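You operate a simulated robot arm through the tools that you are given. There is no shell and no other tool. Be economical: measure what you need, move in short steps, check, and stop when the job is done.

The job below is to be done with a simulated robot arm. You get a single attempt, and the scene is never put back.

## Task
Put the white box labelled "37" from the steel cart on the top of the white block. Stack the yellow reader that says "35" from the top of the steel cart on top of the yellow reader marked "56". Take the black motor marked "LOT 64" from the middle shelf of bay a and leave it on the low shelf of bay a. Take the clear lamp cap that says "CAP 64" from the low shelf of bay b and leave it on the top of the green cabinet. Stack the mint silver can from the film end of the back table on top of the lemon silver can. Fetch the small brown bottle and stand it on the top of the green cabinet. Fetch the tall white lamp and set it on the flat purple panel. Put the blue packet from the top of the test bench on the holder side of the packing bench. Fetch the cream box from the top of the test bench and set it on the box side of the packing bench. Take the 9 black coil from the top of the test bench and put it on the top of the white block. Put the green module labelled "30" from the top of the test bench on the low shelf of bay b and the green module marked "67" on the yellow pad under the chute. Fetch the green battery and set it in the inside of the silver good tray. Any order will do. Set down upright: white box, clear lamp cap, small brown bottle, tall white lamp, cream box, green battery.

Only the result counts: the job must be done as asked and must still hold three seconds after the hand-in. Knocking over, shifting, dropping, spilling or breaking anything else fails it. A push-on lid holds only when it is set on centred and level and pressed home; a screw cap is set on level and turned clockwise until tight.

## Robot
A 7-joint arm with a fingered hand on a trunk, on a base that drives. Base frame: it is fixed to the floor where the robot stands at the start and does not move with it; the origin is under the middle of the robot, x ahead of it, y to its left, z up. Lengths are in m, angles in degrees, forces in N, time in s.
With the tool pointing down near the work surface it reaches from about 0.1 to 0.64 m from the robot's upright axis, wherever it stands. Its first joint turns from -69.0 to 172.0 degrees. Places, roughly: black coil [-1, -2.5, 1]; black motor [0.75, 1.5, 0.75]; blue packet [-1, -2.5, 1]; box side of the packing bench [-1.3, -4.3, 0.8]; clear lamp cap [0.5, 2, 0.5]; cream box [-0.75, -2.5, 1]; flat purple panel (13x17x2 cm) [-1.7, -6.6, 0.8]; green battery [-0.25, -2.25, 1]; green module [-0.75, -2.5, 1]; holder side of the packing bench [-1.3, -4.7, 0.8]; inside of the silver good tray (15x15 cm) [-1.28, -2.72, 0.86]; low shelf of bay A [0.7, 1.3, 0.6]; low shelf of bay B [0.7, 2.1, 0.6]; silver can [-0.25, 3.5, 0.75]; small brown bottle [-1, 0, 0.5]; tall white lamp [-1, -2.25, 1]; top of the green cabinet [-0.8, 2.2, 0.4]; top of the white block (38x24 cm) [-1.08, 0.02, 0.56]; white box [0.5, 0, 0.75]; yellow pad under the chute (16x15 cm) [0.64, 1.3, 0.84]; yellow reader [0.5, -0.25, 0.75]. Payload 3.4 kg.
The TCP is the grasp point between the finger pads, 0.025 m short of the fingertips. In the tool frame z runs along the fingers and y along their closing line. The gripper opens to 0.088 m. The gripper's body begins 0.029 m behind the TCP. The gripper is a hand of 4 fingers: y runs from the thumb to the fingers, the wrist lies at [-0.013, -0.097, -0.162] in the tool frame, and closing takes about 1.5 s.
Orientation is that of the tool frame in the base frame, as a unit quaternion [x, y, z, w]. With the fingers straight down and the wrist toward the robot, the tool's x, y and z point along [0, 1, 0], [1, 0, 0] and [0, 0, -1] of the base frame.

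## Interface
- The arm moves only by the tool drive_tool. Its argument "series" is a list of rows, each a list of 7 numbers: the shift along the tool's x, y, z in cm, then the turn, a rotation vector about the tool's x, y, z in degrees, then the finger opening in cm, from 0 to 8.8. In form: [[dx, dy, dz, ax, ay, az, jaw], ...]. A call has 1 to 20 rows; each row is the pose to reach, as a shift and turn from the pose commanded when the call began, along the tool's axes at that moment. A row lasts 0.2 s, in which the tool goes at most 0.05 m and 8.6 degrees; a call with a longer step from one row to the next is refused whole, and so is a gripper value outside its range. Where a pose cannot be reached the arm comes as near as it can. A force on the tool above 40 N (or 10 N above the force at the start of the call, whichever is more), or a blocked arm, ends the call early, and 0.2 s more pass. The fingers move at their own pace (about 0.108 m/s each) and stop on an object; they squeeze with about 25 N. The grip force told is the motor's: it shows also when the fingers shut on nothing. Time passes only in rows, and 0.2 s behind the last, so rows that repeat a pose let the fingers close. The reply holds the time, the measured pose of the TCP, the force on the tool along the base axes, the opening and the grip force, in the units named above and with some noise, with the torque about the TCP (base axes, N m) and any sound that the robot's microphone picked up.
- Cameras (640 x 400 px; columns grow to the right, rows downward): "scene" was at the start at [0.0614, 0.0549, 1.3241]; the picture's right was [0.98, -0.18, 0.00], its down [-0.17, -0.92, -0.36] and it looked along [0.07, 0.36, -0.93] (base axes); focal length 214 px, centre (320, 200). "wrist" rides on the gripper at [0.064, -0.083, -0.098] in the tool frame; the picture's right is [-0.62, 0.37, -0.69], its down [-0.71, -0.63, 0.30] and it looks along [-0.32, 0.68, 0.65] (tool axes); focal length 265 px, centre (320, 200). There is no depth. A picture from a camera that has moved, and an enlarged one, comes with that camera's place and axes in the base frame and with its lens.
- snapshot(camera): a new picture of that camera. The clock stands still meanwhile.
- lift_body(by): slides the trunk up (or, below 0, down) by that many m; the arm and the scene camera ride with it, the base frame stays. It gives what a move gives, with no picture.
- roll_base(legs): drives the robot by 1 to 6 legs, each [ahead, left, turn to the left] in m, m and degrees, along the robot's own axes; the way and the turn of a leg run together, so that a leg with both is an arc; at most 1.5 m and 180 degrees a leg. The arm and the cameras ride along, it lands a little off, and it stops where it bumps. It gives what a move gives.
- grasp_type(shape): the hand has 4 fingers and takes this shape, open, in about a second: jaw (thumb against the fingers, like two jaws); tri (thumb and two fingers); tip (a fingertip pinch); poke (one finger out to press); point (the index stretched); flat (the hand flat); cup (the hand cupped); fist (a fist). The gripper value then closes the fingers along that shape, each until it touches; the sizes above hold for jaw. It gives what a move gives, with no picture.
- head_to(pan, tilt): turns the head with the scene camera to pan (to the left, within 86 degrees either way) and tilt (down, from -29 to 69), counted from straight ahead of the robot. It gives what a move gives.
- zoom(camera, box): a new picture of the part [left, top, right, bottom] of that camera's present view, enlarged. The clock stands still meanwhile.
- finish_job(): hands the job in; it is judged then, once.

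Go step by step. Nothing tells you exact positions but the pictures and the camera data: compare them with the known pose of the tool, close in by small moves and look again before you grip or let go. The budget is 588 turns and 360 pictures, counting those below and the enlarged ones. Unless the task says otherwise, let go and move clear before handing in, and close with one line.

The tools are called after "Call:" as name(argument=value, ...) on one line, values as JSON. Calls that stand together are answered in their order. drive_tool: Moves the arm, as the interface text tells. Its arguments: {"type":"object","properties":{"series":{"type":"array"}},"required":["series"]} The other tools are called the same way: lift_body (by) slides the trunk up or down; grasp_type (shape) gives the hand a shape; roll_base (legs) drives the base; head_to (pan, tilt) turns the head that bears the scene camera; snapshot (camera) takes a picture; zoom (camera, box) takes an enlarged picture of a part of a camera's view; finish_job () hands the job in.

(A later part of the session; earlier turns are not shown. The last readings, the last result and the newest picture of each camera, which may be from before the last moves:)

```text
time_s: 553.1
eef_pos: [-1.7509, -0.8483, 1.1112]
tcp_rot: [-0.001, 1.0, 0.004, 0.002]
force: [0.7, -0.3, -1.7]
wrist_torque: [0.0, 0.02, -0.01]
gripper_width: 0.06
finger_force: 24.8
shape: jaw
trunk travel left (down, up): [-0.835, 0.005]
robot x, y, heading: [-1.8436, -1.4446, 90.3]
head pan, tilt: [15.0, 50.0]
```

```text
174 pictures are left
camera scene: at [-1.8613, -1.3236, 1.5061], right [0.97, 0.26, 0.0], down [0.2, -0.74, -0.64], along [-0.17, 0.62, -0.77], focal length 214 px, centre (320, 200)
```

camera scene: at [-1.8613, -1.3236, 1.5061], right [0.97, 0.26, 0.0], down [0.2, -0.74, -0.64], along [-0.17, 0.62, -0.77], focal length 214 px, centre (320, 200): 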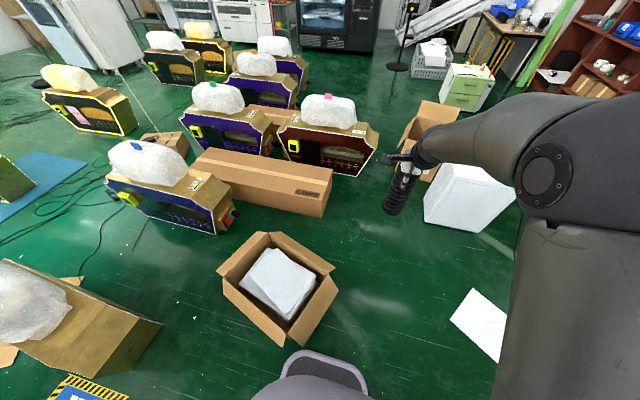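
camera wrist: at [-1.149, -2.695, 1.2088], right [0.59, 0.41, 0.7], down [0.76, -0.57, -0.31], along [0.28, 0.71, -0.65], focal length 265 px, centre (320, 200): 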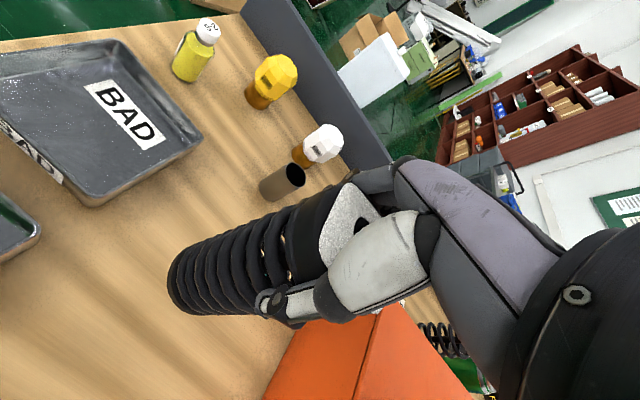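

An open carton stands directly ahead; I back off slightly and go east.

Call:
roll_base(legs=[[-0.08, 0, 0], [0, -1.45, 0], [1.4, 0, 0], [0, 0, 90]])

Call:
head_to(pan=10, tilt=45)

Call:
snapshot(camera="scene")

```text
time_s: 571.6
eef_pos: [-0.9586, 0.0152, 1.1104]
tcp_rot: [-0.695, 0.719, 0.005, -0.001]
force: [-0.6, 0.2, -1.4]
wrist_torque: [-0.03, 0.01, -0.01]
gripper_width: 0.0597
finger_force: 24.5
shape: jaw
trunk travel left (down, up): [-0.835, 0.005]
robot x, y, heading: [-0.3627, -0.0968, 178.5]
head pan, tilt: [15.0, 50.0]
```

```text
time_s: 572.2
eef_pos: [-0.9588, 0.0149, 1.1105]
tcp_rot: [-0.695, 0.719, 0.005, -0.002]
force: [1.1, -0.2, -1.2]
wrist_torque: [-0.03, 0.01, 0.01]
gripper_width: 0.0597
finger_force: 25.1
shape: jaw
trunk travel left (down, up): [-0.835, 0.005]
robot x, y, heading: [-0.3649, -0.0967, 178.3]
head pan, tilt: [10.0, 45.0]
```

```text
173 pictures are left
camera scene: at [-0.4924, -0.1071, 1.5129], right [-0.14, 0.99, 0.0], down [0.7, 0.1, -0.71], along [-0.7, -0.1, -0.71], focal length 214 px, centre (320, 200)
```

scene: 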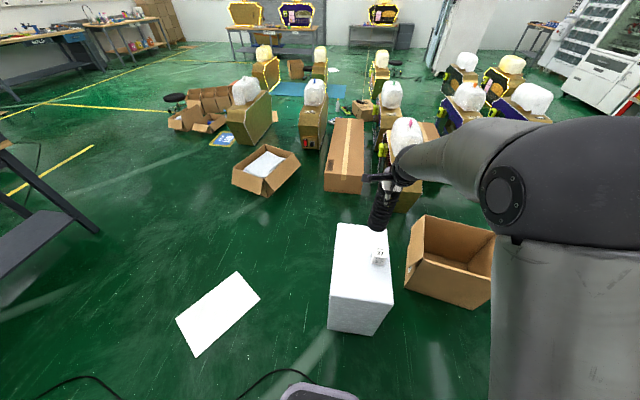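

Call:
roll_base(legs=[[0.08, 0.06, 1]])

Call:
lift_body(by=-0.34)

Call:
snapshot(camera="scene")

Call:
snapshot(camera="wrist")

```text
time_s: 573.4
eef_pos: [-1.0424, -0.0533, 1.1125]
tcp_rot: [-0.701, 0.714, 0.005, -0.001]
force: [-0.8, -0.2, -1.7]
wrist_torque: [-0.04, 0.02, -0.03]
gripper_width: 0.0595
finger_force: 25.4
shape: jaw
trunk travel left (down, up): [-0.835, 0.005]
robot x, y, heading: [-0.4475, -0.1559, 179.2]
head pan, tilt: [10.0, 45.0]
```

```text
time_s: 576.7
eef_pos: [-1.0431, -0.053, 0.7722]
tcp_rot: [-0.7, 0.714, 0.005, -0.001]
force: [0.1, 0.3, -1.4]
wrist_torque: [-0.01, 0.04, 0.0]
gripper_width: 0.0597
finger_force: 25.4
shape: jaw
trunk travel left (down, up): [-0.495, 0.345]
robot x, y, heading: [-0.4425, -0.1537, 179.0]
head pan, tilt: [10.0, 45.0]
```

```text
172 pictures are left
camera scene: at [-0.5737, -0.1686, 1.173], right [-0.16, 0.99, 0.0], down [0.7, 0.11, -0.71], along [-0.7, -0.11, -0.71], focal length 214 px, centre (320, 200)
```

scene: 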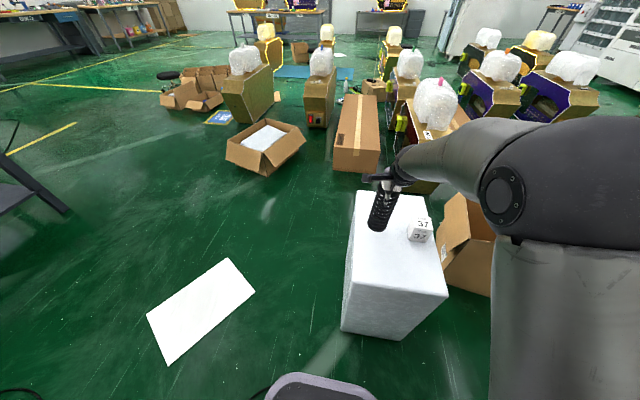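

```text
171 pictures are left
camera wrist: at [-0.9592, -0.1199, 0.8688], right [-0.35, 0.62, 0.7], down [0.64, 0.7, -0.31], along [-0.68, 0.34, -0.65], focal length 265 px, centre (320, 200)
```

wrist: 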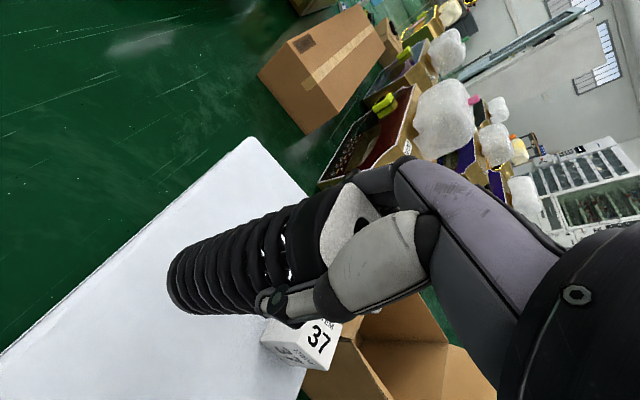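

I shift 1 cm inward and lower to contact.

Call:
drive_tool(series=[[-1, 0, 1, 0, 0, 0, 3], [-1, 0, 2.5, 0, 0, 0, 3], [-1, 0, 4, 0, 0, 0, 3], [-1, 0, 4.8, 0, 0, 0, 3], [-1, 0, 5.2, 0, 0, 0, 3], [-1, 0, 5.2, 0, 0, 0, 3]])

```text
time_s: 578.1
eef_pos: [-1.0422, -0.0424, 0.7187]
tcp_rot: [-0.7, 0.714, 0.005, -0.002]
force: [0.2, 0.5, -2.0]
wrist_torque: [-0.01, 0.0, 0.0]
gripper_width: 0.0595
finger_force: 24.8
shape: jaw
trunk travel left (down, up): [-0.495, 0.345]
robot x, y, heading: [-0.4426, -0.1614, 179.1]
head pan, tilt: [10.0, 45.0]
```

Call:
drive_tool(series=[[0, 0, 0.3, 0, 0, 0, 3], [0, 0, 0.5, 0, 0, 0, 3], [0, 0, 0.7, 0, 0, 0, 3], [0, 0, 0.9, 0, 0, 0, 3], [0, 0, 0.9, 0, 0, 0, 3]])

Call:
snapshot(camera="wrist")

```text
time_s: 579.3
eef_pos: [-1.0428, -0.0428, 0.7107]
tcp_rot: [-0.7, 0.714, 0.004, -0.001]
force: [0.6, -0.4, -1.1]
wrist_torque: [0.0, 0.0, -0.01]
gripper_width: 0.0596
finger_force: 24.8
shape: jaw
trunk travel left (down, up): [-0.495, 0.345]
robot x, y, heading: [-0.4474, -0.1584, 179.2]
head pan, tilt: [10.0, 45.0]
```

```text
170 pictures are left
camera wrist: at [-0.9592, -0.1092, 0.8079], right [-0.35, 0.62, 0.7], down [0.64, 0.7, -0.31], along [-0.68, 0.34, -0.65], focal length 265 px, centre (320, 200)
```

wrist: 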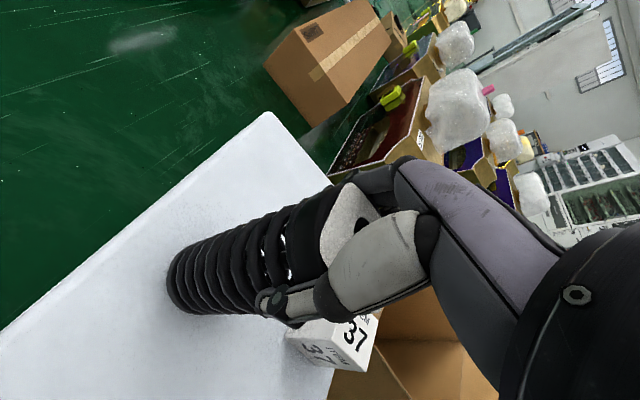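

Call:
drive_tool(series=[[0, 0, 0.3, 0, 0, 0, 3], [0, 0, 0.6, 0, 0, 0, 3], [0, 0, 0.9, 0, 0, 0, 3], [0, 0, 1.2, 0, 0, 0, 3], [0, 0, 1.2, 0, 0, 0, 3]])

```text
time_s: 580.5
eef_pos: [-1.0431, -0.0434, 0.7042]
tcp_rot: [-0.7, 0.714, 0.008, -0.006]
force: [-1.8, -5.9, 28.4]
wrist_torque: [0.07, -0.18, -0.01]
gripper_width: 0.0583
finger_force: 25.2
shape: jaw
trunk travel left (down, up): [-0.495, 0.345]
robot x, y, heading: [-0.4422, -0.1543, 179.0]
head pan, tilt: [10.0, 45.0]
```

Contact. I ease up slightly, release and rise.

Call:
drive_tool(series=[[0, 0, -0.3, 0, 0, 0, 3], [0, 0, -0.4, 0, 0, 0, 5.8], [0, 0, -0.4, 0, 0, 0, 7], [0, 0, -0.4, 0, 0, 0, 8.8], [0, 0, -0.4, 0, 0, 0, 8.8], [0, 0, -0.4, 0, 0, 0, 8.8], [0, 0, -0.4, 0, 0, 0, 8.8]])

Call:
lift_body(by=0.15)

Call:
snapshot(camera="wrist")

```text
time_s: 582.1
eef_pos: [-1.0417, -0.0428, 0.7018]
tcp_rot: [-0.7, 0.714, 0.003, -0.002]
force: [-0.8, -0.2, -1.5]
wrist_torque: [0.02, -0.06, 0.05]
gripper_width: 0.0881
finger_force: 0.1
shape: jaw
trunk travel left (down, up): [-0.495, 0.345]
robot x, y, heading: [-0.4453, -0.1585, 178.8]
head pan, tilt: [10.0, 45.0]
```

```text
time_s: 583.9
eef_pos: [-1.0414, -0.0419, 0.8526]
tcp_rot: [-0.7, 0.714, 0.005, -0.001]
force: [-0.2, 0.6, -0.5]
wrist_torque: [-0.01, 0.0, -0.01]
gripper_width: 0.088
finger_force: 0.1
shape: jaw
trunk travel left (down, up): [-0.645, 0.195]
robot x, y, heading: [-0.4416, -0.1554, 179.0]
head pan, tilt: [10.0, 45.0]
```

```text
169 pictures are left
camera wrist: at [-0.9594, -0.1096, 0.9497], right [-0.35, 0.62, 0.7], down [0.64, 0.7, -0.31], along [-0.68, 0.34, -0.65], focal length 265 px, centre (320, 200)
```

wrist: 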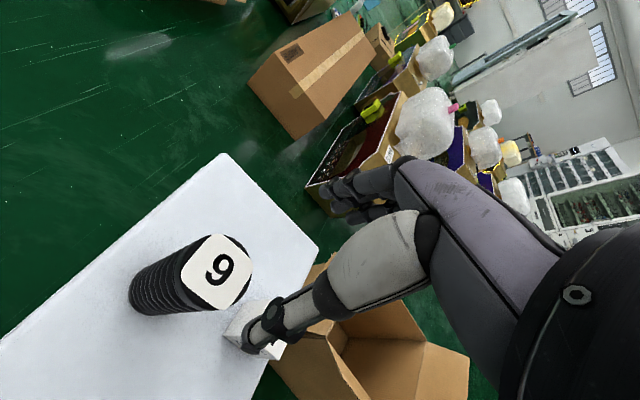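

Coil 9 stands on the block. Now the cream box from the north side of the test bench.

Call:
lift_body(by=0.19)

Call:
roll_base(legs=[[-0.2, 0, 0], [0, 0, 91], [1.2, 0, 0], [0.2, -0.4, 0]])

Call:
head_to(pan=-10, tilt=40)

Call:
snapshot(camera="scene")

```text
time_s: 585.9
eef_pos: [-1.0435, -0.0426, 1.0422]
tcp_rot: [-0.7, 0.714, 0.004, -0.002]
force: [-0.2, -0.8, -0.4]
wrist_torque: [-0.01, 0.01, -0.01]
gripper_width: 0.0878
finger_force: 0.1
shape: jaw
trunk travel left (down, up): [-0.835, 0.005]
robot x, y, heading: [-0.4483, -0.1546, 178.9]
head pan, tilt: [10.0, 45.0]
```

```text
time_s: 599.5
eef_pos: [-0.734, -2.1782, 1.0424]
tcp_rot: [1.0, -0.001, -0.002, 0.004]
force: [-1.0, -0.3, -0.3]
wrist_torque: [0.04, 0.0, 0.0]
gripper_width: 0.0879
finger_force: 0.1
shape: jaw
trunk travel left (down, up): [-0.835, 0.005]
robot x, y, heading: [-0.6328, -1.5784, -89.9]
head pan, tilt: [10.0, 45.0]
```

```text
time_s: 600.3
eef_pos: [-0.7317, -2.1789, 1.0426]
tcp_rot: [1.0, -0.001, -0.001, 0.004]
force: [0.1, 0.2, -0.7]
wrist_torque: [0.0, 0.01, -0.01]
gripper_width: 0.088
finger_force: 0.0
shape: jaw
trunk travel left (down, up): [-0.835, 0.005]
robot x, y, heading: [-0.6285, -1.5765, -89.9]
head pan, tilt: [-10.0, 40.0]
```

```text
168 pictures are left
camera scene: at [-0.6435, -1.7123, 1.5202], right [-0.98, 0.17, 0.0], down [0.11, 0.63, -0.77], along [-0.13, -0.75, -0.64], focal length 214 px, centre (320, 200)
```

scene: 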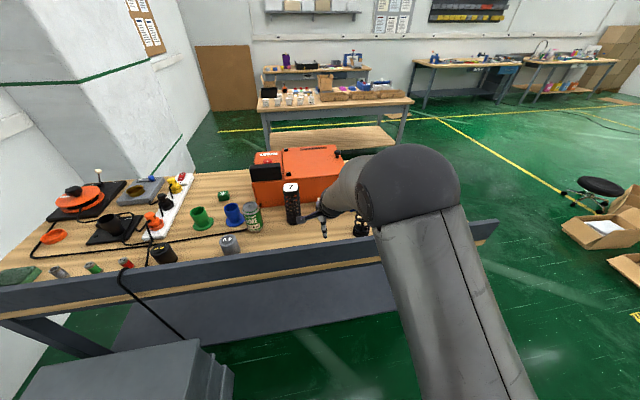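

I raise the hand, close in, and position above the cream box with a slight westward yaw.

Call:
drive_tool(series=[[0, 0, -3, 0, 0, 0, 8.8], [0, 0, -6, 0, 0, 0, 8.8], [0, 0, -6, 0, 0, 0, 8.8]])

Call:
roll_base(legs=[[0.21, 0.03, 0]])

Call:
drive_tool(series=[[-3, 0, 0, 0, 0, 5, 8.8], [-6, -0.5, 0, 0, 0, 10, 8.8], [-8.5, -1, 0, 0, 0, 15, 8.8], [-8.5, -1, 0, 0, 0, 15, 8.8], [-8.5, -1, 0, 0, 0, 15, 8.8]])

Call:
snapshot(camera="wrist")

Call:
snapshot(camera="scene")

```text
time_s: 601.1
eef_pos: [-0.7317, -2.1762, 1.1026]
tcp_rot: [1.0, 0.0, -0.001, 0.004]
force: [0.6, -0.1, 0.0]
wrist_torque: [-0.04, 0.03, -0.01]
gripper_width: 0.088
finger_force: 0.0
shape: jaw
trunk travel left (down, up): [-0.835, 0.005]
robot x, y, heading: [-0.6283, -1.581, -90.0]
head pan, tilt: [-10.0, 40.0]
```

```text
time_s: 602.8
eef_pos: [-0.7017, -2.3874, 1.1025]
tcp_rot: [1.0, -0.001, -0.001, 0.004]
force: [-1.2, 0.4, 0.3]
wrist_torque: [0.02, -0.02, -0.03]
gripper_width: 0.088
finger_force: 0.0
shape: jaw
trunk travel left (down, up): [-0.835, 0.005]
robot x, y, heading: [-0.6019, -1.7923, -89.8]
head pan, tilt: [-10.0, 40.0]
```

```text
time_s: 604.0
eef_pos: [-0.7884, -2.3807, 1.1019]
tcp_rot: [0.992, -0.13, -0.001, 0.005]
force: [-0.3, 0.4, 0.7]
wrist_torque: [-0.06, -0.01, 0.0]
gripper_width: 0.0881
finger_force: 0.1
shape: jaw
trunk travel left (down, up): [-0.835, 0.005]
robot x, y, heading: [-0.6025, -1.7854, -89.9]
head pan, tilt: [-10.0, 40.0]
```

```text
167 pictures are left
camera wrist: at [-0.7038, -2.3167, 1.2004], right [-0.69, -0.19, 0.7], down [-0.53, 0.79, -0.31], along [-0.49, -0.58, -0.65], focal length 265 px, centre (320, 200)
```

wrist: 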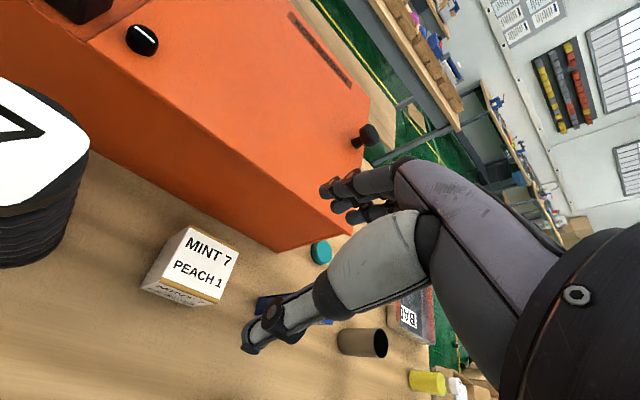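

```text
166 pictures are left
camera scene: at [-0.6137, -1.9244, 1.5202], right [-0.99, 0.17, 0.0], down [0.11, 0.63, -0.77], along [-0.13, -0.75, -0.64], focal length 214 px, centre (320, 200)
```

scene: 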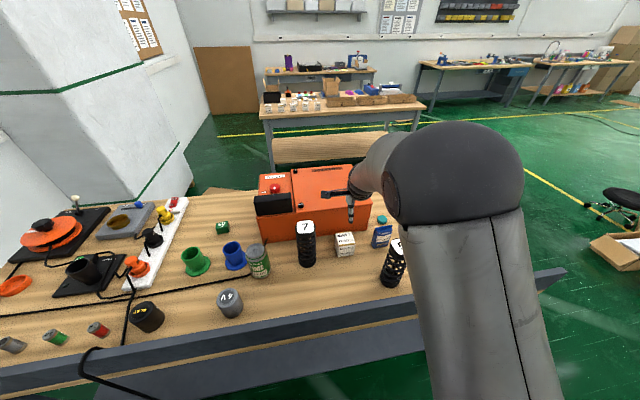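

Call:
zoom(camera="scene", box=[290, 190, 418, 290])

```text
4.00 times, centred on (354, 240) of scene
camera zoom: at [-0.6137, -1.9244, 1.5202], right [-0.99, 0.17, 0.0], down [0.11, 0.63, -0.77], along [-0.13, -0.75, -0.64], focal length 858 px, centre (184, 40)
```

zoom: 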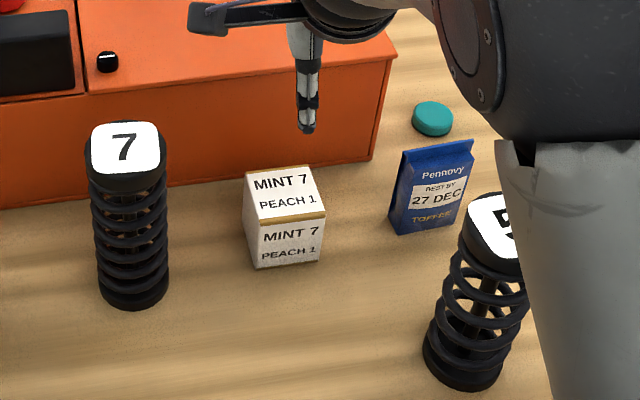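

Box top ≈ (-0.785,-2.392,0.933), with the orange unit 6 cm behind it. I align and lower partway.

Call:
drive_tool(series=[[0.3, 0.6, 0, 0, 0, -4, 8.8], [0.5, 1, 0, 0, 0, -8, 8.8], [0.5, 1, 0, 0, 0, -8, 8.8], [0.5, 1, 0, 0, 0, -8, 8.8]])

Call:
lift_body(by=-0.12)

Call:
snapshot(camera="wrist")

Call:
snapshot(camera="scene")

```text
time_s: 605.0
eef_pos: [-0.7863, -2.3911, 1.1032]
tcp_rot: [0.998, -0.061, -0.001, 0.004]
force: [-0.1, -0.4, -0.5]
wrist_torque: [0.01, 0.0, 0.01]
gripper_width: 0.088
finger_force: 0.1
shape: jaw
trunk travel left (down, up): [-0.835, 0.005]
robot x, y, heading: [-0.6014, -1.7913, -89.5]
head pan, tilt: [-10.0, 40.0]
```

```text
time_s: 606.5
eef_pos: [-0.7857, -2.3903, 0.9833]
tcp_rot: [0.998, -0.061, -0.003, 0.004]
force: [-1.0, -0.1, -0.3]
wrist_torque: [0.02, 0.03, -0.02]
gripper_width: 0.0878
finger_force: 0.1
shape: jaw
trunk travel left (down, up): [-0.715, 0.125]
robot x, y, heading: [-0.6016, -1.7867, -90.0]
head pan, tilt: [-10.0, 40.0]
```

```text
164 pictures are left
camera wrist: at [-0.7111, -2.3155, 1.081], right [-0.66, -0.28, 0.7], down [-0.63, 0.71, -0.31], along [-0.41, -0.65, -0.65], focal length 265 px, centre (320, 200)
```

wrist: 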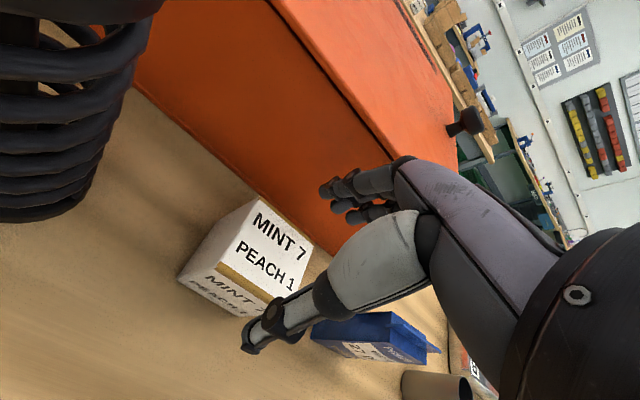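

```text
163 pictures are left
camera scene: at [-0.6136, -1.9242, 1.4003], right [-0.99, 0.17, 0.0], down [0.11, 0.63, -0.77], along [-0.13, -0.75, -0.64], focal length 214 px, centre (320, 200)
```

scene: 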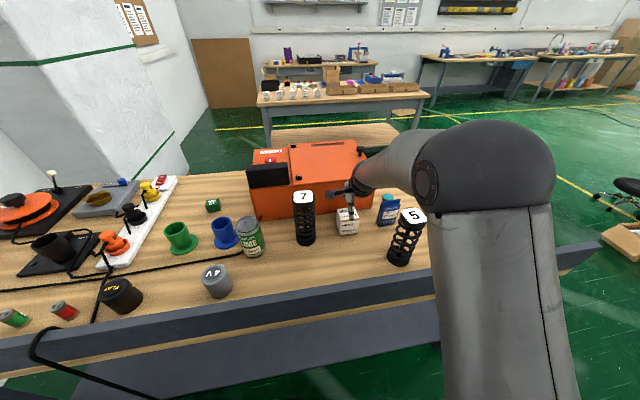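

Call:
drive_tool(series=[[0.4, 0, 0, 0, 0, 0, 8.8], [0.4, 0, 0, 0, 0, 0, 8.8]])

Call:
lift_body(by=-0.068)

Call:
snapshot(camera="wrist")

```text
time_s: 607.1
eef_pos: [-0.7816, -2.3912, 0.9836]
tcp_rot: [0.998, -0.061, -0.001, 0.004]
force: [0.3, -0.6, 0.9]
wrist_torque: [0.0, 0.01, 0.01]
gripper_width: 0.0881
finger_force: 0.0
shape: jaw
trunk travel left (down, up): [-0.715, 0.125]
robot x, y, heading: [-0.597, -1.7911, -89.9]
head pan, tilt: [-10.0, 40.0]
```

```text
time_s: 608.1
eef_pos: [-0.7813, -2.391, 0.9145]
tcp_rot: [0.998, -0.061, -0.002, 0.005]
force: [-0.2, 0.4, 0.8]
wrist_torque: [0.04, 0.0, -0.02]
gripper_width: 0.088
finger_force: 0.0
shape: jaw
trunk travel left (down, up): [-0.647, 0.193]
robot x, y, heading: [-0.5977, -1.7891, -89.8]
head pan, tilt: [-10.0, 40.0]
```

```text
162 pictures are left
camera wrist: at [-0.7068, -2.3157, 1.0132], right [-0.66, -0.28, 0.7], down [-0.63, 0.71, -0.31], along [-0.41, -0.64, -0.65], focal length 265 px, centre (320, 200)
```

wrist: 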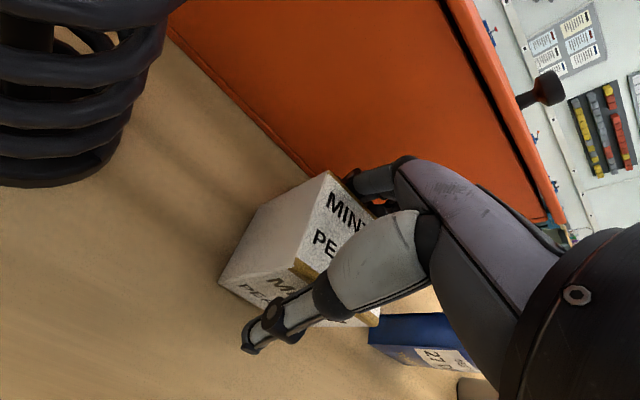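

Call:
drive_tool(series=[[0, 0, 0, 0, 0, 0, 6], [0, 0, 0, 0, 0, 0, 3], [0, 0, 0, 0, 0, 0, 3], [0, 0, 0, 0, 0, 0, 3], [0, 0, 0, 0, 0, 0, 3], [0, 0, 0, 0, 0, 0, 3], [0, 0, 0, 0, 0, 0, 3], [0, 0, 0, 0, 0, 0, 3]])

Call:
lift_body(by=0.19)

Call:
snapshot(camera="wrist")

```text
time_s: 610.0
eef_pos: [-0.781, -2.3912, 0.9151]
tcp_rot: [0.998, -0.061, -0.001, 0.005]
force: [0.3, -0.1, -0.6]
wrist_torque: [-0.01, 0.03, -0.02]
gripper_width: 0.0548
finger_force: 24.3
shape: jaw
trunk travel left (down, up): [-0.647, 0.193]
robot x, y, heading: [-0.5996, -1.7927, -89.8]
head pan, tilt: [-10.0, 40.0]
```

```text
time_s: 612.0
eef_pos: [-0.781, -2.3906, 1.1055]
tcp_rot: [0.998, -0.061, -0.002, 0.005]
force: [-0.1, 0.0, -0.8]
wrist_torque: [0.01, -0.01, 0.01]
gripper_width: 0.0551
finger_force: 24.3
shape: jaw
trunk travel left (down, up): [-0.837, 0.003]
robot x, y, heading: [-0.603, -1.7919, -89.9]
head pan, tilt: [-10.0, 40.0]
```

```text
161 pictures are left
camera wrist: at [-0.707, -2.316, 1.203], right [-0.66, -0.28, 0.7], down [-0.63, 0.71, -0.31], along [-0.41, -0.64, -0.65], focal length 265 px, centre (320, 200)
```

wrist: 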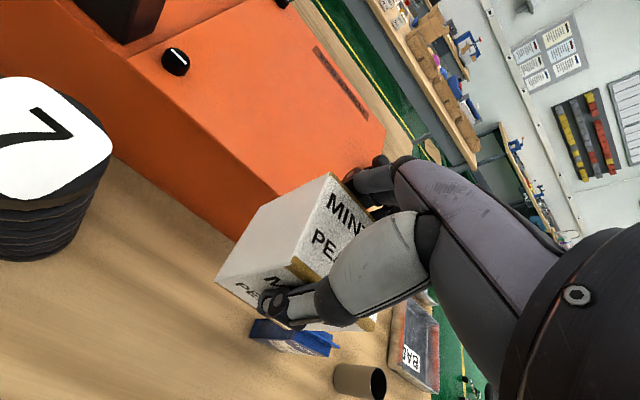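

Cream box held. I carry it around the west end to the packing bench.

Call:
roll_base(legs=[[-0.3, 0, 0], [0, -0.9, 0], [0.2, 0, 0], [0, -0.35, 0], [1.3, 0, 0], [0.4, 0, 0]])

Call:
head_to(pan=20, tilt=30)

Call:
snapshot(camera="scene")

```text
time_s: 629.6
eef_pos: [-2.0566, -3.9509, 1.1056]
tcp_rot: [0.998, -0.068, -0.001, 0.004]
force: [0.2, 0.0, -0.9]
wrist_torque: [0.01, -0.01, 0.01]
gripper_width: 0.0549
finger_force: 25.0
shape: jaw
trunk travel left (down, up): [-0.837, 0.003]
robot x, y, heading: [-1.8638, -3.3538, -90.5]
head pan, tilt: [-10.0, 40.0]
```

```text
time_s: 630.5
eef_pos: [-2.0556, -3.9507, 1.1069]
tcp_rot: [0.998, -0.068, -0.002, 0.004]
force: [0.7, -0.9, -1.2]
wrist_torque: [0.0, -0.02, -0.01]
gripper_width: 0.0549
finger_force: 25.1
shape: jaw
trunk travel left (down, up): [-0.837, 0.003]
robot x, y, heading: [-1.8608, -3.3517, -90.4]
head pan, tilt: [20.0, 30.0]
```

```text
160 pictures are left
camera scene: at [-1.8371, -3.4888, 1.5376], right [-0.94, -0.33, 0.0], down [-0.16, 0.47, -0.87], along [0.29, -0.82, -0.5], focal length 214 px, centre (320, 200)
```

scene: 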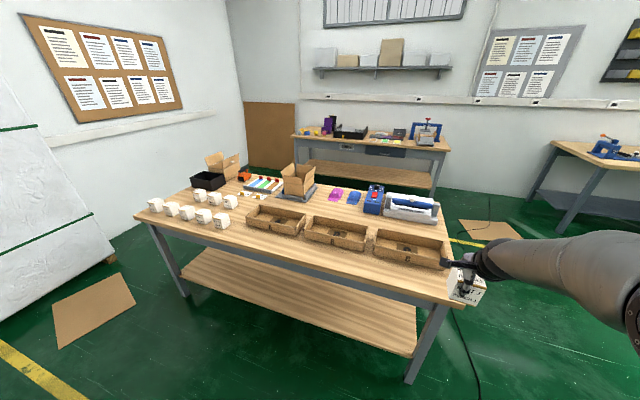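

Call:
zoom(camera="scene", box=[130, 140, 480, 320])

```text
1.83 times, centred on (305, 230) of scene
camera zoom: at [-1.8371, -3.4888, 1.5376], right [-0.94, -0.33, 0.0], down [-0.16, 0.47, -0.87], along [0.29, -0.82, -0.5], focal length 392 px, centre (347, 145)
```

zoom: 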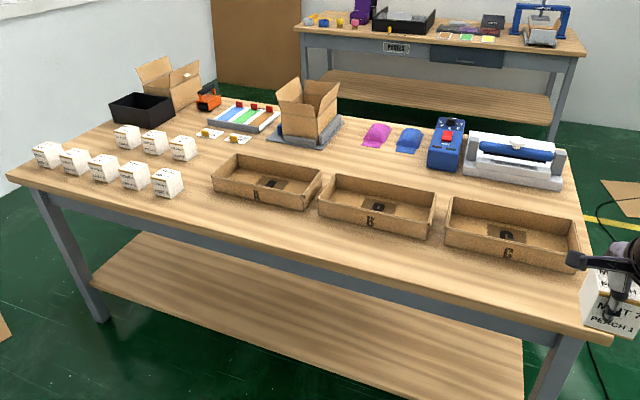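

The north half is the box side; there's a free strip in front of the cardboard trays at y≈-4.2. I drive to it.

Call:
roll_base(legs=[[0, 0.75, 0.4], [0.2, 0, 0]])

Call:
head_to(pan=10, tilt=45)

Call:
snapshot(camera="scene")

Call:
snapshot(camera="wrist")

```text
time_s: 635.8
eef_pos: [-1.2917, -4.1584, 1.107]
tcp_rot: [0.998, -0.063, -0.002, 0.004]
force: [0.3, 0.2, -1.2]
wrist_torque: [0.04, 0.02, 0.04]
gripper_width: 0.0549
finger_force: 25.1
shape: jaw
trunk travel left (down, up): [-0.837, 0.003]
robot x, y, heading: [-1.1111, -3.5571, -90.0]
head pan, tilt: [20.0, 30.0]
```

```text
time_s: 636.6
eef_pos: [-1.2915, -4.1587, 1.1059]
tcp_rot: [0.998, -0.063, -0.002, 0.004]
force: [-0.5, 0.3, -1.0]
wrist_torque: [-0.02, -0.02, -0.02]
gripper_width: 0.0548
finger_force: 25.3
shape: jaw
trunk travel left (down, up): [-0.837, 0.003]
robot x, y, heading: [-1.1072, -3.562, -90.1]
head pan, tilt: [10.0, 45.0]
```

```text
158 pictures are left
camera scene: at [-1.0924, -3.6892, 1.515], right [-0.99, -0.17, 0.0], down [-0.12, 0.7, -0.71], along [0.12, -0.7, -0.71], focal length 214 px, centre (320, 200)
```

scene: 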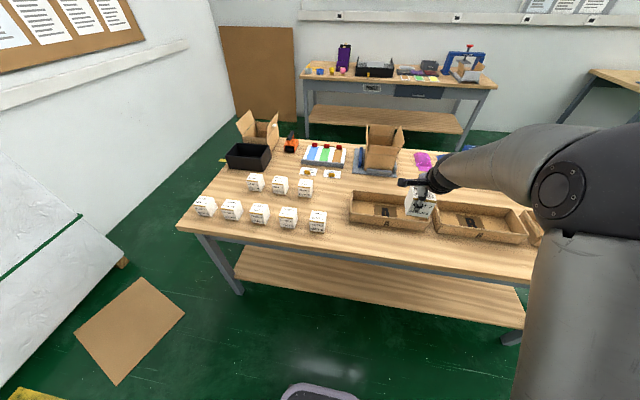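

```text
157 pictures are left
camera wrist: at [-1.2161, -4.0836, 1.2031], right [-0.66, -0.28, 0.7], down [-0.63, 0.71, -0.31], along [-0.41, -0.64, -0.65], focal length 265 px, centre (320, 200)
```

wrist: 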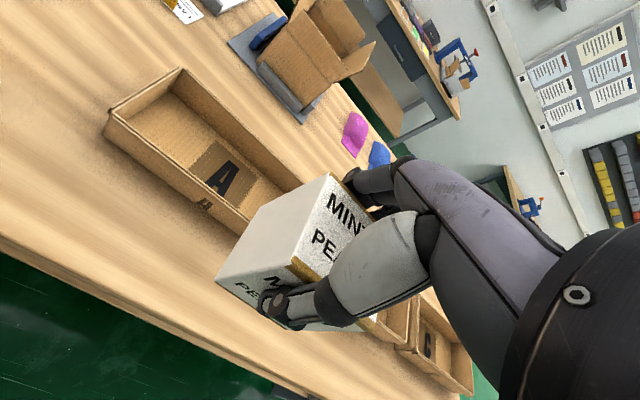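

I roll 0.07 m closer and lower above the strip.

Call:
roll_base(legs=[[0.07, 0, 0]])

Call:
lift_body(by=-0.19)

Call:
snapshot(camera="wrist")

Call:
snapshot(camera="scene")

```text
time_s: 637.6
eef_pos: [-1.29, -4.2305, 1.1053]
tcp_rot: [0.998, -0.062, -0.002, 0.004]
force: [0.7, 1.0, -1.6]
wrist_torque: [0.01, -0.04, 0.01]
gripper_width: 0.0548
finger_force: 25.0
shape: jaw
trunk travel left (down, up): [-0.837, 0.003]
robot x, y, heading: [-1.107, -3.6259, -90.2]
head pan, tilt: [10.0, 45.0]
```

```text
time_s: 639.7
eef_pos: [-1.2905, -4.2287, 0.9159]
tcp_rot: [0.998, -0.062, -0.002, 0.004]
force: [-1.4, 0.1, -0.8]
wrist_torque: [-0.02, -0.04, 0.0]
gripper_width: 0.055
finger_force: 24.8
shape: jaw
trunk travel left (down, up): [-0.647, 0.193]
robot x, y, heading: [-1.109, -3.6278, -90.1]
head pan, tilt: [10.0, 45.0]
```

```text
156 pictures are left
camera wrist: at [-1.2157, -4.1552, 1.0132], right [-0.66, -0.28, 0.7], down [-0.63, 0.71, -0.31], along [-0.41, -0.64, -0.65], focal length 265 px, centre (320, 200)
```

wrist: 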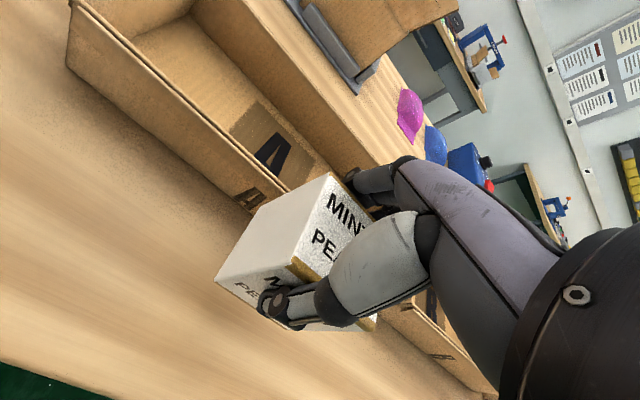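

```text
155 pictures are left
camera scene: at [-1.0924, -3.7606, 1.325], right [-0.98, -0.17, 0.0], down [-0.12, 0.7, -0.71], along [0.12, -0.7, -0.71], focal length 214 px, centre (320, 200)
```

scene: 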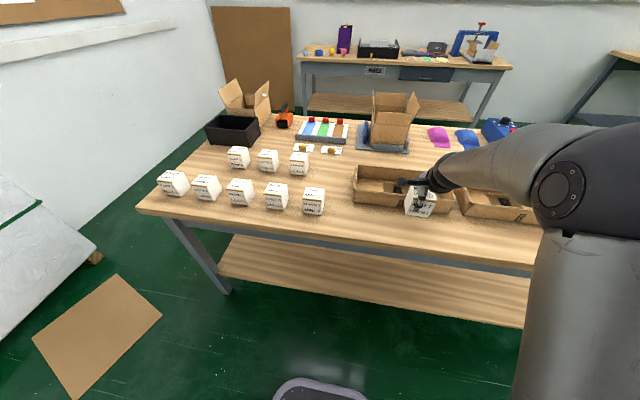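

I shift 1.5 cm away from the tray and lower to contact.

Call:
drive_tool(series=[[0, -1.6, 0, 0, 0, 0, 3], [0, -1.6, 1.5, 0, 0, 0, 3], [0, -1.6, 3, 0, 0, 0, 3], [0, -1.6, 4.5, 0, 0, 0, 3], [0, -1.6, 5.2, 0, 0, 0, 3], [0, -1.6, 5.2, 0, 0, 0, 3]])

Call:
snapshot(camera="wrist")

```text
time_s: 641.1
eef_pos: [-1.2878, -4.2142, 0.8634]
tcp_rot: [0.998, -0.063, -0.001, 0.004]
force: [0.2, -0.5, -0.7]
wrist_torque: [0.0, 0.0, 0.02]
gripper_width: 0.0546
finger_force: 25.1
shape: jaw
trunk travel left (down, up): [-0.647, 0.193]
robot x, y, heading: [-1.1063, -3.6277, -90.0]
head pan, tilt: [10.0, 45.0]
```

```text
154 pictures are left
camera wrist: at [-1.2143, -4.1394, 0.9612], right [-0.66, -0.28, 0.7], down [-0.63, 0.71, -0.31], along [-0.41, -0.64, -0.65], focal length 265 px, centre (320, 200)
```

wrist: 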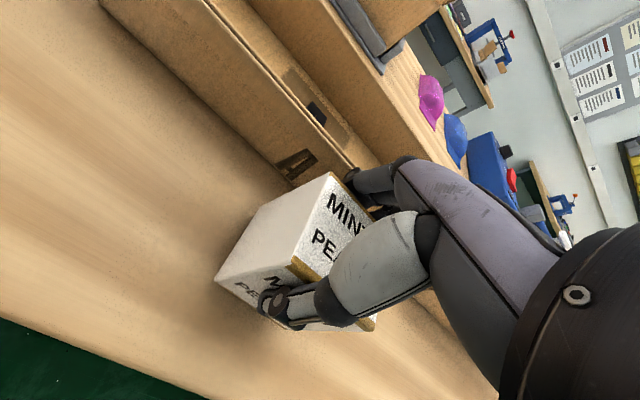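

Call:
drive_tool(series=[[0, 0, 0.3, 0, 0, 0, 3], [0, 0, 0.6, 0, 0, 0, 3], [0, 0, 0.9, 0, 0, 0, 3], [0, 0, 1.2, 0, 0, 0, 3], [0, 0, 1.2, 0, 0, 0, 3]])

```text
time_s: 642.3
eef_pos: [-1.289, -4.2144, 0.8541]
tcp_rot: [0.998, -0.062, -0.002, 0.007]
force: [1.1, -1.1, 13.9]
wrist_torque: [0.03, 0.01, 0.02]
gripper_width: 0.0547
finger_force: 25.3
shape: jaw
trunk travel left (down, up): [-0.647, 0.193]
robot x, y, heading: [-1.1057, -3.6308, -90.2]
head pan, tilt: [10.0, 45.0]
```

Contact. I open moderately and rise with the trunk.

Call:
drive_tool(series=[[0, 0, -0.15, 0, 0, 0, 6], [0, 0, -0.15, 0, 0, 0, 7], [0, 0, -0.15, 0, 0, 0, 7.4], [0, 0, -0.15, 0, 0, 0, 7.4], [0, 0, -0.15, 0, 0, 0, 7.4], [0, 0, -0.15, 0, 0, 0, 7.4]])

Call:
lift_body(by=0.19)

Call:
snapshot(camera="wrist")

```text
time_s: 643.7
eef_pos: [-1.2881, -4.2153, 0.8531]
tcp_rot: [0.998, -0.062, -0.002, 0.004]
force: [0.5, 0.1, 0.3]
wrist_torque: [-0.02, 0.0, 0.0]
gripper_width: 0.074
finger_force: 0.0
shape: jaw
trunk travel left (down, up): [-0.647, 0.193]
robot x, y, heading: [-1.1075, -3.6295, -90.1]
head pan, tilt: [10.0, 45.0]
```

```text
time_s: 645.8
eef_pos: [-1.289, -4.2156, 1.0433]
tcp_rot: [0.998, -0.063, -0.002, 0.005]
force: [-0.8, 0.7, 0.4]
wrist_torque: [0.02, 0.0, -0.04]
gripper_width: 0.0739
finger_force: 0.1
shape: jaw
trunk travel left (down, up): [-0.837, 0.003]
robot x, y, heading: [-1.1089, -3.6281, -90.0]
head pan, tilt: [10.0, 45.0]
```

```text
153 pictures are left
camera wrist: at [-1.2137, -4.1401, 1.1402], right [-0.66, -0.28, 0.7], down [-0.63, 0.71, -0.31], along [-0.41, -0.64, -0.65], focal length 265 px, centre (320, 200)
```

wrist: 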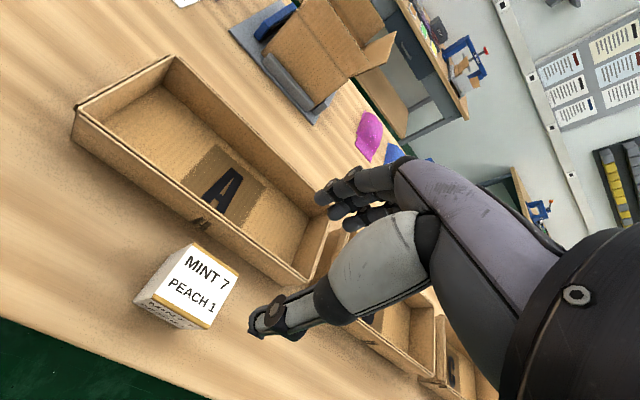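

Cream box placed. Next the blue packet: back to the north side of the test bench.

Call:
roll_base(legs=[[-0.27, 0, 0], [0, -0.76, 0], [-1.35, 0, 0], [-0.33, 0, 0], [0, 0.45, 0], [-0.1, 0.4, 0]])

Call:
head_to(pan=0, tilt=45)

Call:
snapshot(camera="scene")

```text
time_s: 664.1
eef_pos: [-1.2388, -2.1779, 1.0422]
tcp_rot: [0.999, -0.051, -0.002, 0.004]
force: [0.3, 0.3, -0.9]
wrist_torque: [0.0, -0.03, 0.0]
gripper_width: 0.0738
finger_force: 0.1
shape: jaw
trunk travel left (down, up): [-0.837, 0.003]
robot x, y, heading: [-1.0678, -1.5881, -89.0]
head pan, tilt: [10.0, 45.0]
```

```text
time_s: 664.8
eef_pos: [-1.2396, -2.1768, 1.0434]
tcp_rot: [0.999, -0.052, -0.001, 0.005]
force: [0.6, -0.3, -0.4]
wrist_torque: [-0.04, 0.03, -0.02]
gripper_width: 0.0738
finger_force: 0.1
shape: jaw
trunk travel left (down, up): [-0.837, 0.003]
robot x, y, heading: [-1.0718, -1.5863, -88.6]
head pan, tilt: [0.0, 45.0]
```

```text
152 pictures are left
camera scene: at [-1.0671, -1.7198, 1.515], right [-1.0, -0.02, 0.0], down [-0.02, 0.71, -0.71], along [0.02, -0.71, -0.71], focal length 214 px, centre (320, 200)
```

scene: 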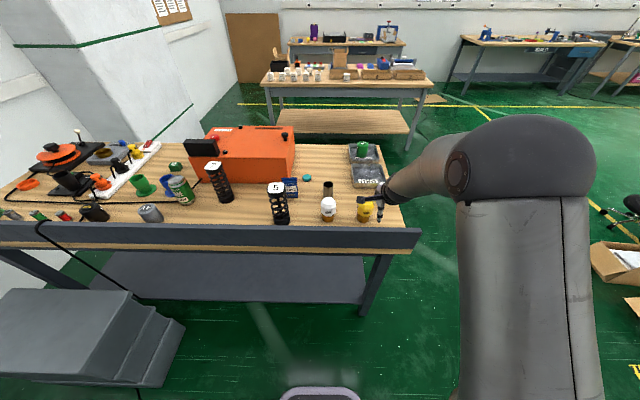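

Call:
zoom(camera="scene", box=[250, 150, 410, 250])

```text
4.00 times, centred on (330, 200) of scene
camera zoom: at [-1.0671, -1.7198, 1.515], right [-1.0, -0.02, 0.0], down [-0.02, 0.71, -0.71], along [0.02, -0.71, -0.71], focal length 858 px, centre (280, 200)
```

zoom: 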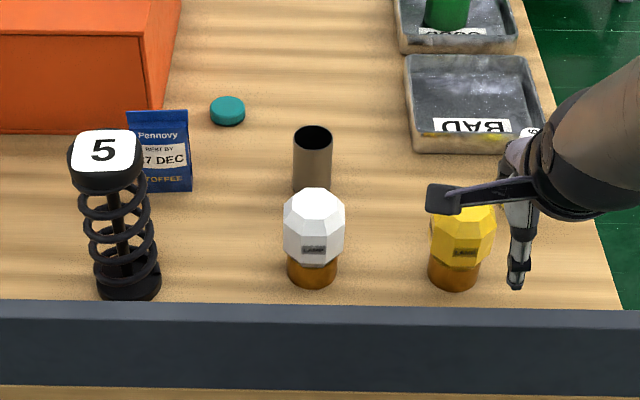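

Packet ≈ (-0.92,-2.405), top z≈0.957; lamp ≈ (-1.087,-2.285), top z≈0.957. I move in for the packet with the hand yawed to keep the wrist away from coil 5.

Call:
roll_base(legs=[[0.22, 0.17, -1]])

Call:
drive_tool(series=[[3, 0, -1, 0, 0, -6, 8.8], [6, 0, -2, 0, 0, -12, 8.8], [9, 0, -2, 0, 0, -18, 8.8], [12, 0, -2, 0, 0, -24, 8.8], [15, 0, -2, 0, 0, -26, 8.8], [15, 0, -2, 0, 0, -26, 8.8], [15, 0, -2, 0, 0, -26, 8.8]])

Call:
snapshot(camera="wrist")

Call:
snapshot(camera="scene")

```text
time_s: 666.8
eef_pos: [-1.078, -2.3953, 1.0418]
tcp_rot: [0.998, -0.062, -0.002, 0.004]
force: [0.2, 0.6, -0.7]
wrist_torque: [0.04, 0.01, -0.01]
gripper_width: 0.0739
finger_force: 0.0
shape: jaw
trunk travel left (down, up): [-0.837, 0.003]
robot x, y, heading: [-0.8949, -1.8101, -90.0]
head pan, tilt: [0.0, 45.0]
```

```text
time_s: 668.4
eef_pos: [-0.928, -2.4138, 1.0616]
tcp_rot: [0.986, 0.164, -0.003, 0.004]
force: [0.3, -0.2, -0.2]
wrist_torque: [-0.03, 0.0, 0.0]
gripper_width: 0.0879
finger_force: 0.0
shape: jaw
trunk travel left (down, up): [-0.837, 0.003]
robot x, y, heading: [-0.8972, -1.8102, -90.0]
head pan, tilt: [0.0, 45.0]
```

```text
150 pictures are left
camera wrist: at [-0.8934, -2.3135, 1.158], right [-0.46, -0.54, 0.7], down [-0.88, 0.36, -0.3], along [-0.09, -0.76, -0.65], focal length 265 px, centre (320, 200)
```

wrist: 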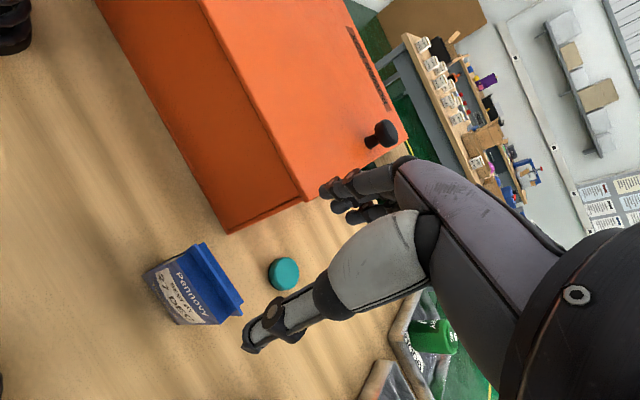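

```text
149 pictures are left
camera scene: at [-0.8952, -1.9431, 1.515], right [-1.0, 0.0, 0.0], down [0.0, 0.71, -0.71], along [0.0, -0.71, -0.71], focal length 214 px, centre (320, 200)
```

scene: 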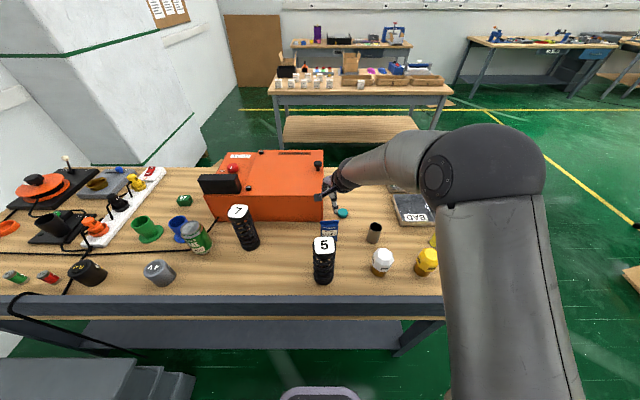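

Yawing this way brings the wrist camera close to coil 5. Better: grip the packet across its width (closing along x) with the wrist toward west. I yaw the hand 70°.

Call:
drive_tool(series=[[0, -0.2, 0, 0, 0, -8, 8.8], [0, -0.4, 0, 0, 0, -16, 8.8], [0, -0.7, 0, 0, 0, -24, 8.8], [0, -0.7, 0, 0, 0, -32, 8.8], [0, -0.7, 0, 0, 0, -40, 8.8], [0, -0.7, 0, 0, 0, -48, 8.8], [0, -0.7, 0, 0, 0, -56, 8.8], [0, -0.7, 0, 0, 0, -64, 8.8], [0, -0.7, 0, 0, 0, -70, 8.8], [0, -0.7, 0, 0, 0, -70, 8.8]])

Call:
snapshot(camera="wrist")

Call:
snapshot(camera="scene")

```text
time_s: 670.6
eef_pos: [-0.9306, -2.4079, 1.0629]
tcp_rot: [0.713, 0.701, -0.004, 0.002]
force: [-0.6, -0.3, 0.2]
wrist_torque: [-0.03, 0.0, 0.0]
gripper_width: 0.0877
finger_force: 0.0
shape: jaw
trunk travel left (down, up): [-0.837, 0.003]
robot x, y, heading: [-0.8951, -1.8147, -90.0]
head pan, tilt: [0.0, 45.0]
```

```text
148 pictures are left
camera wrist: at [-1.0123, -2.3419, 1.1601], right [0.36, -0.62, 0.7], down [-0.64, -0.71, -0.3], along [0.68, -0.34, -0.65], focal length 265 px, centre (320, 200)
```

wrist: 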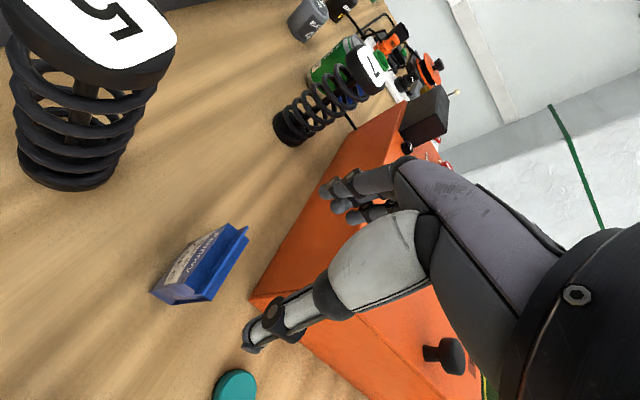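

```text
147 pictures are left
camera scene: at [-0.8958, -1.9427, 1.515], right [-1.0, 0.0, 0.0], down [0.0, 0.71, -0.71], along [0.0, -0.71, -0.71], focal length 214 px, centre (320, 200)
```

scene: 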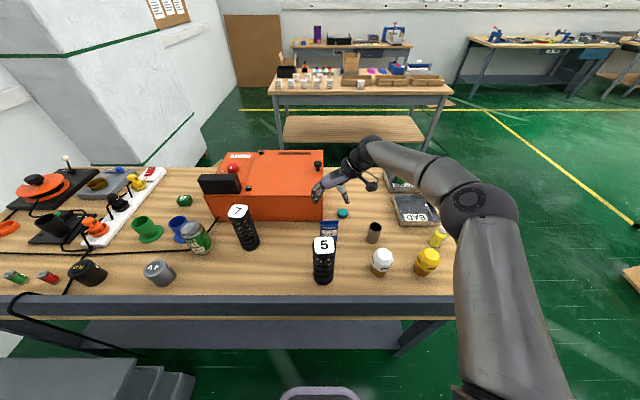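

The packet is centred under the hand. I lower with the trunk.

Call:
lift_body(by=-0.125)

Call:
snapshot(camera="wrist")

Call:
snapshot(camera="scene")

```text
time_s: 672.1
eef_pos: [-0.9304, -2.4077, 0.9376]
tcp_rot: [0.714, 0.7, -0.004, 0.002]
force: [0.5, -0.7, -0.8]
wrist_torque: [-0.01, -0.01, 0.03]
gripper_width: 0.0877
finger_force: 0.1
shape: jaw
trunk travel left (down, up): [-0.712, 0.128]
robot x, y, heading: [-0.8934, -1.8113, -90.0]
head pan, tilt: [0.0, 45.0]
```

```text
146 pictures are left
camera wrist: at [-1.0119, -2.3419, 1.0353], right [0.36, -0.62, 0.7], down [-0.64, -0.7, -0.3], along [0.67, -0.34, -0.65], focal length 265 px, centre (320, 200)
```

wrist: 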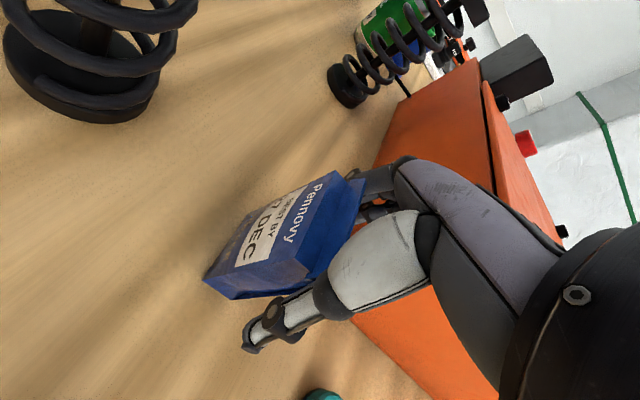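

```text
145 pictures are left
camera scene: at [-0.8954, -1.9428, 1.39], right [-1.0, 0.0, 0.0], down [0.0, 0.71, -0.71], along [0.0, -0.71, -0.71], focal length 214 px, centre (320, 200)
```

scene: 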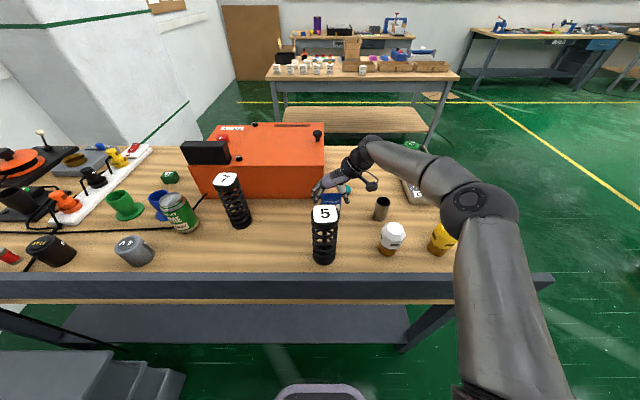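

Call:
drive_tool(series=[[0, 0, 0.4, 0, 0, 0, 7], [0, 0, 0.4, 0, 0, 0, 4], [0, 0, 0.4, 0, 0, 0, 4], [0, 0, 0.4, 0, 0, 0, 4], [0, 0, 0.4, 0, 0, 0, 4], [0, 0, 0.4, 0, 0, 0, 4], [0, 0, 0.4, 0, 0, 0, 4], [0, 0, 0.4, 0, 0, 0, 4]])

Call:
lift_body(by=0.125)

Call:
snapshot(camera="wrist")

```text
time_s: 673.9
eef_pos: [-0.9296, -2.408, 0.9333]
tcp_rot: [0.713, 0.701, -0.005, 0.002]
force: [0.3, 0.4, 0.2]
wrist_torque: [0.01, 0.04, -0.01]
gripper_width: 0.0418
finger_force: 24.9
shape: jaw
trunk travel left (down, up): [-0.712, 0.128]
robot x, y, heading: [-0.8989, -1.807, -90.0]
head pan, tilt: [0.0, 45.0]
```

```text
time_s: 675.5
eef_pos: [-0.93, -2.4079, 1.0578]
tcp_rot: [0.714, 0.7, -0.004, 0.002]
force: [0.8, -0.2, -0.9]
wrist_torque: [-0.02, 0.01, 0.03]
gripper_width: 0.0413
finger_force: 25.2
shape: jaw
trunk travel left (down, up): [-0.837, 0.003]
robot x, y, heading: [-0.8943, -1.8127, -90.1]
head pan, tilt: [0.0, 45.0]
```

```text
144 pictures are left
camera wrist: at [-1.0118, -2.3421, 1.1557], right [0.36, -0.62, 0.7], down [-0.64, -0.7, -0.3], along [0.67, -0.34, -0.65], focal length 265 px, centre (320, 200)
```

wrist: 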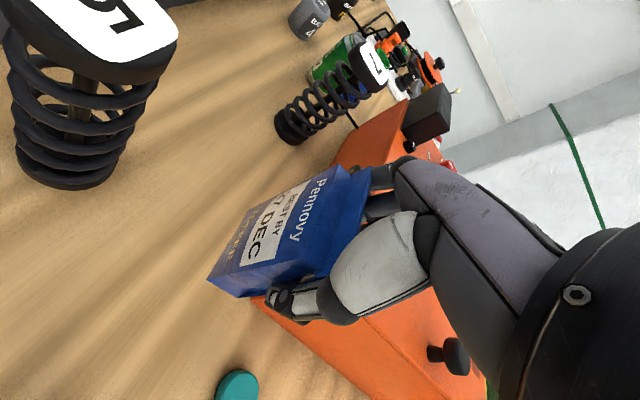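

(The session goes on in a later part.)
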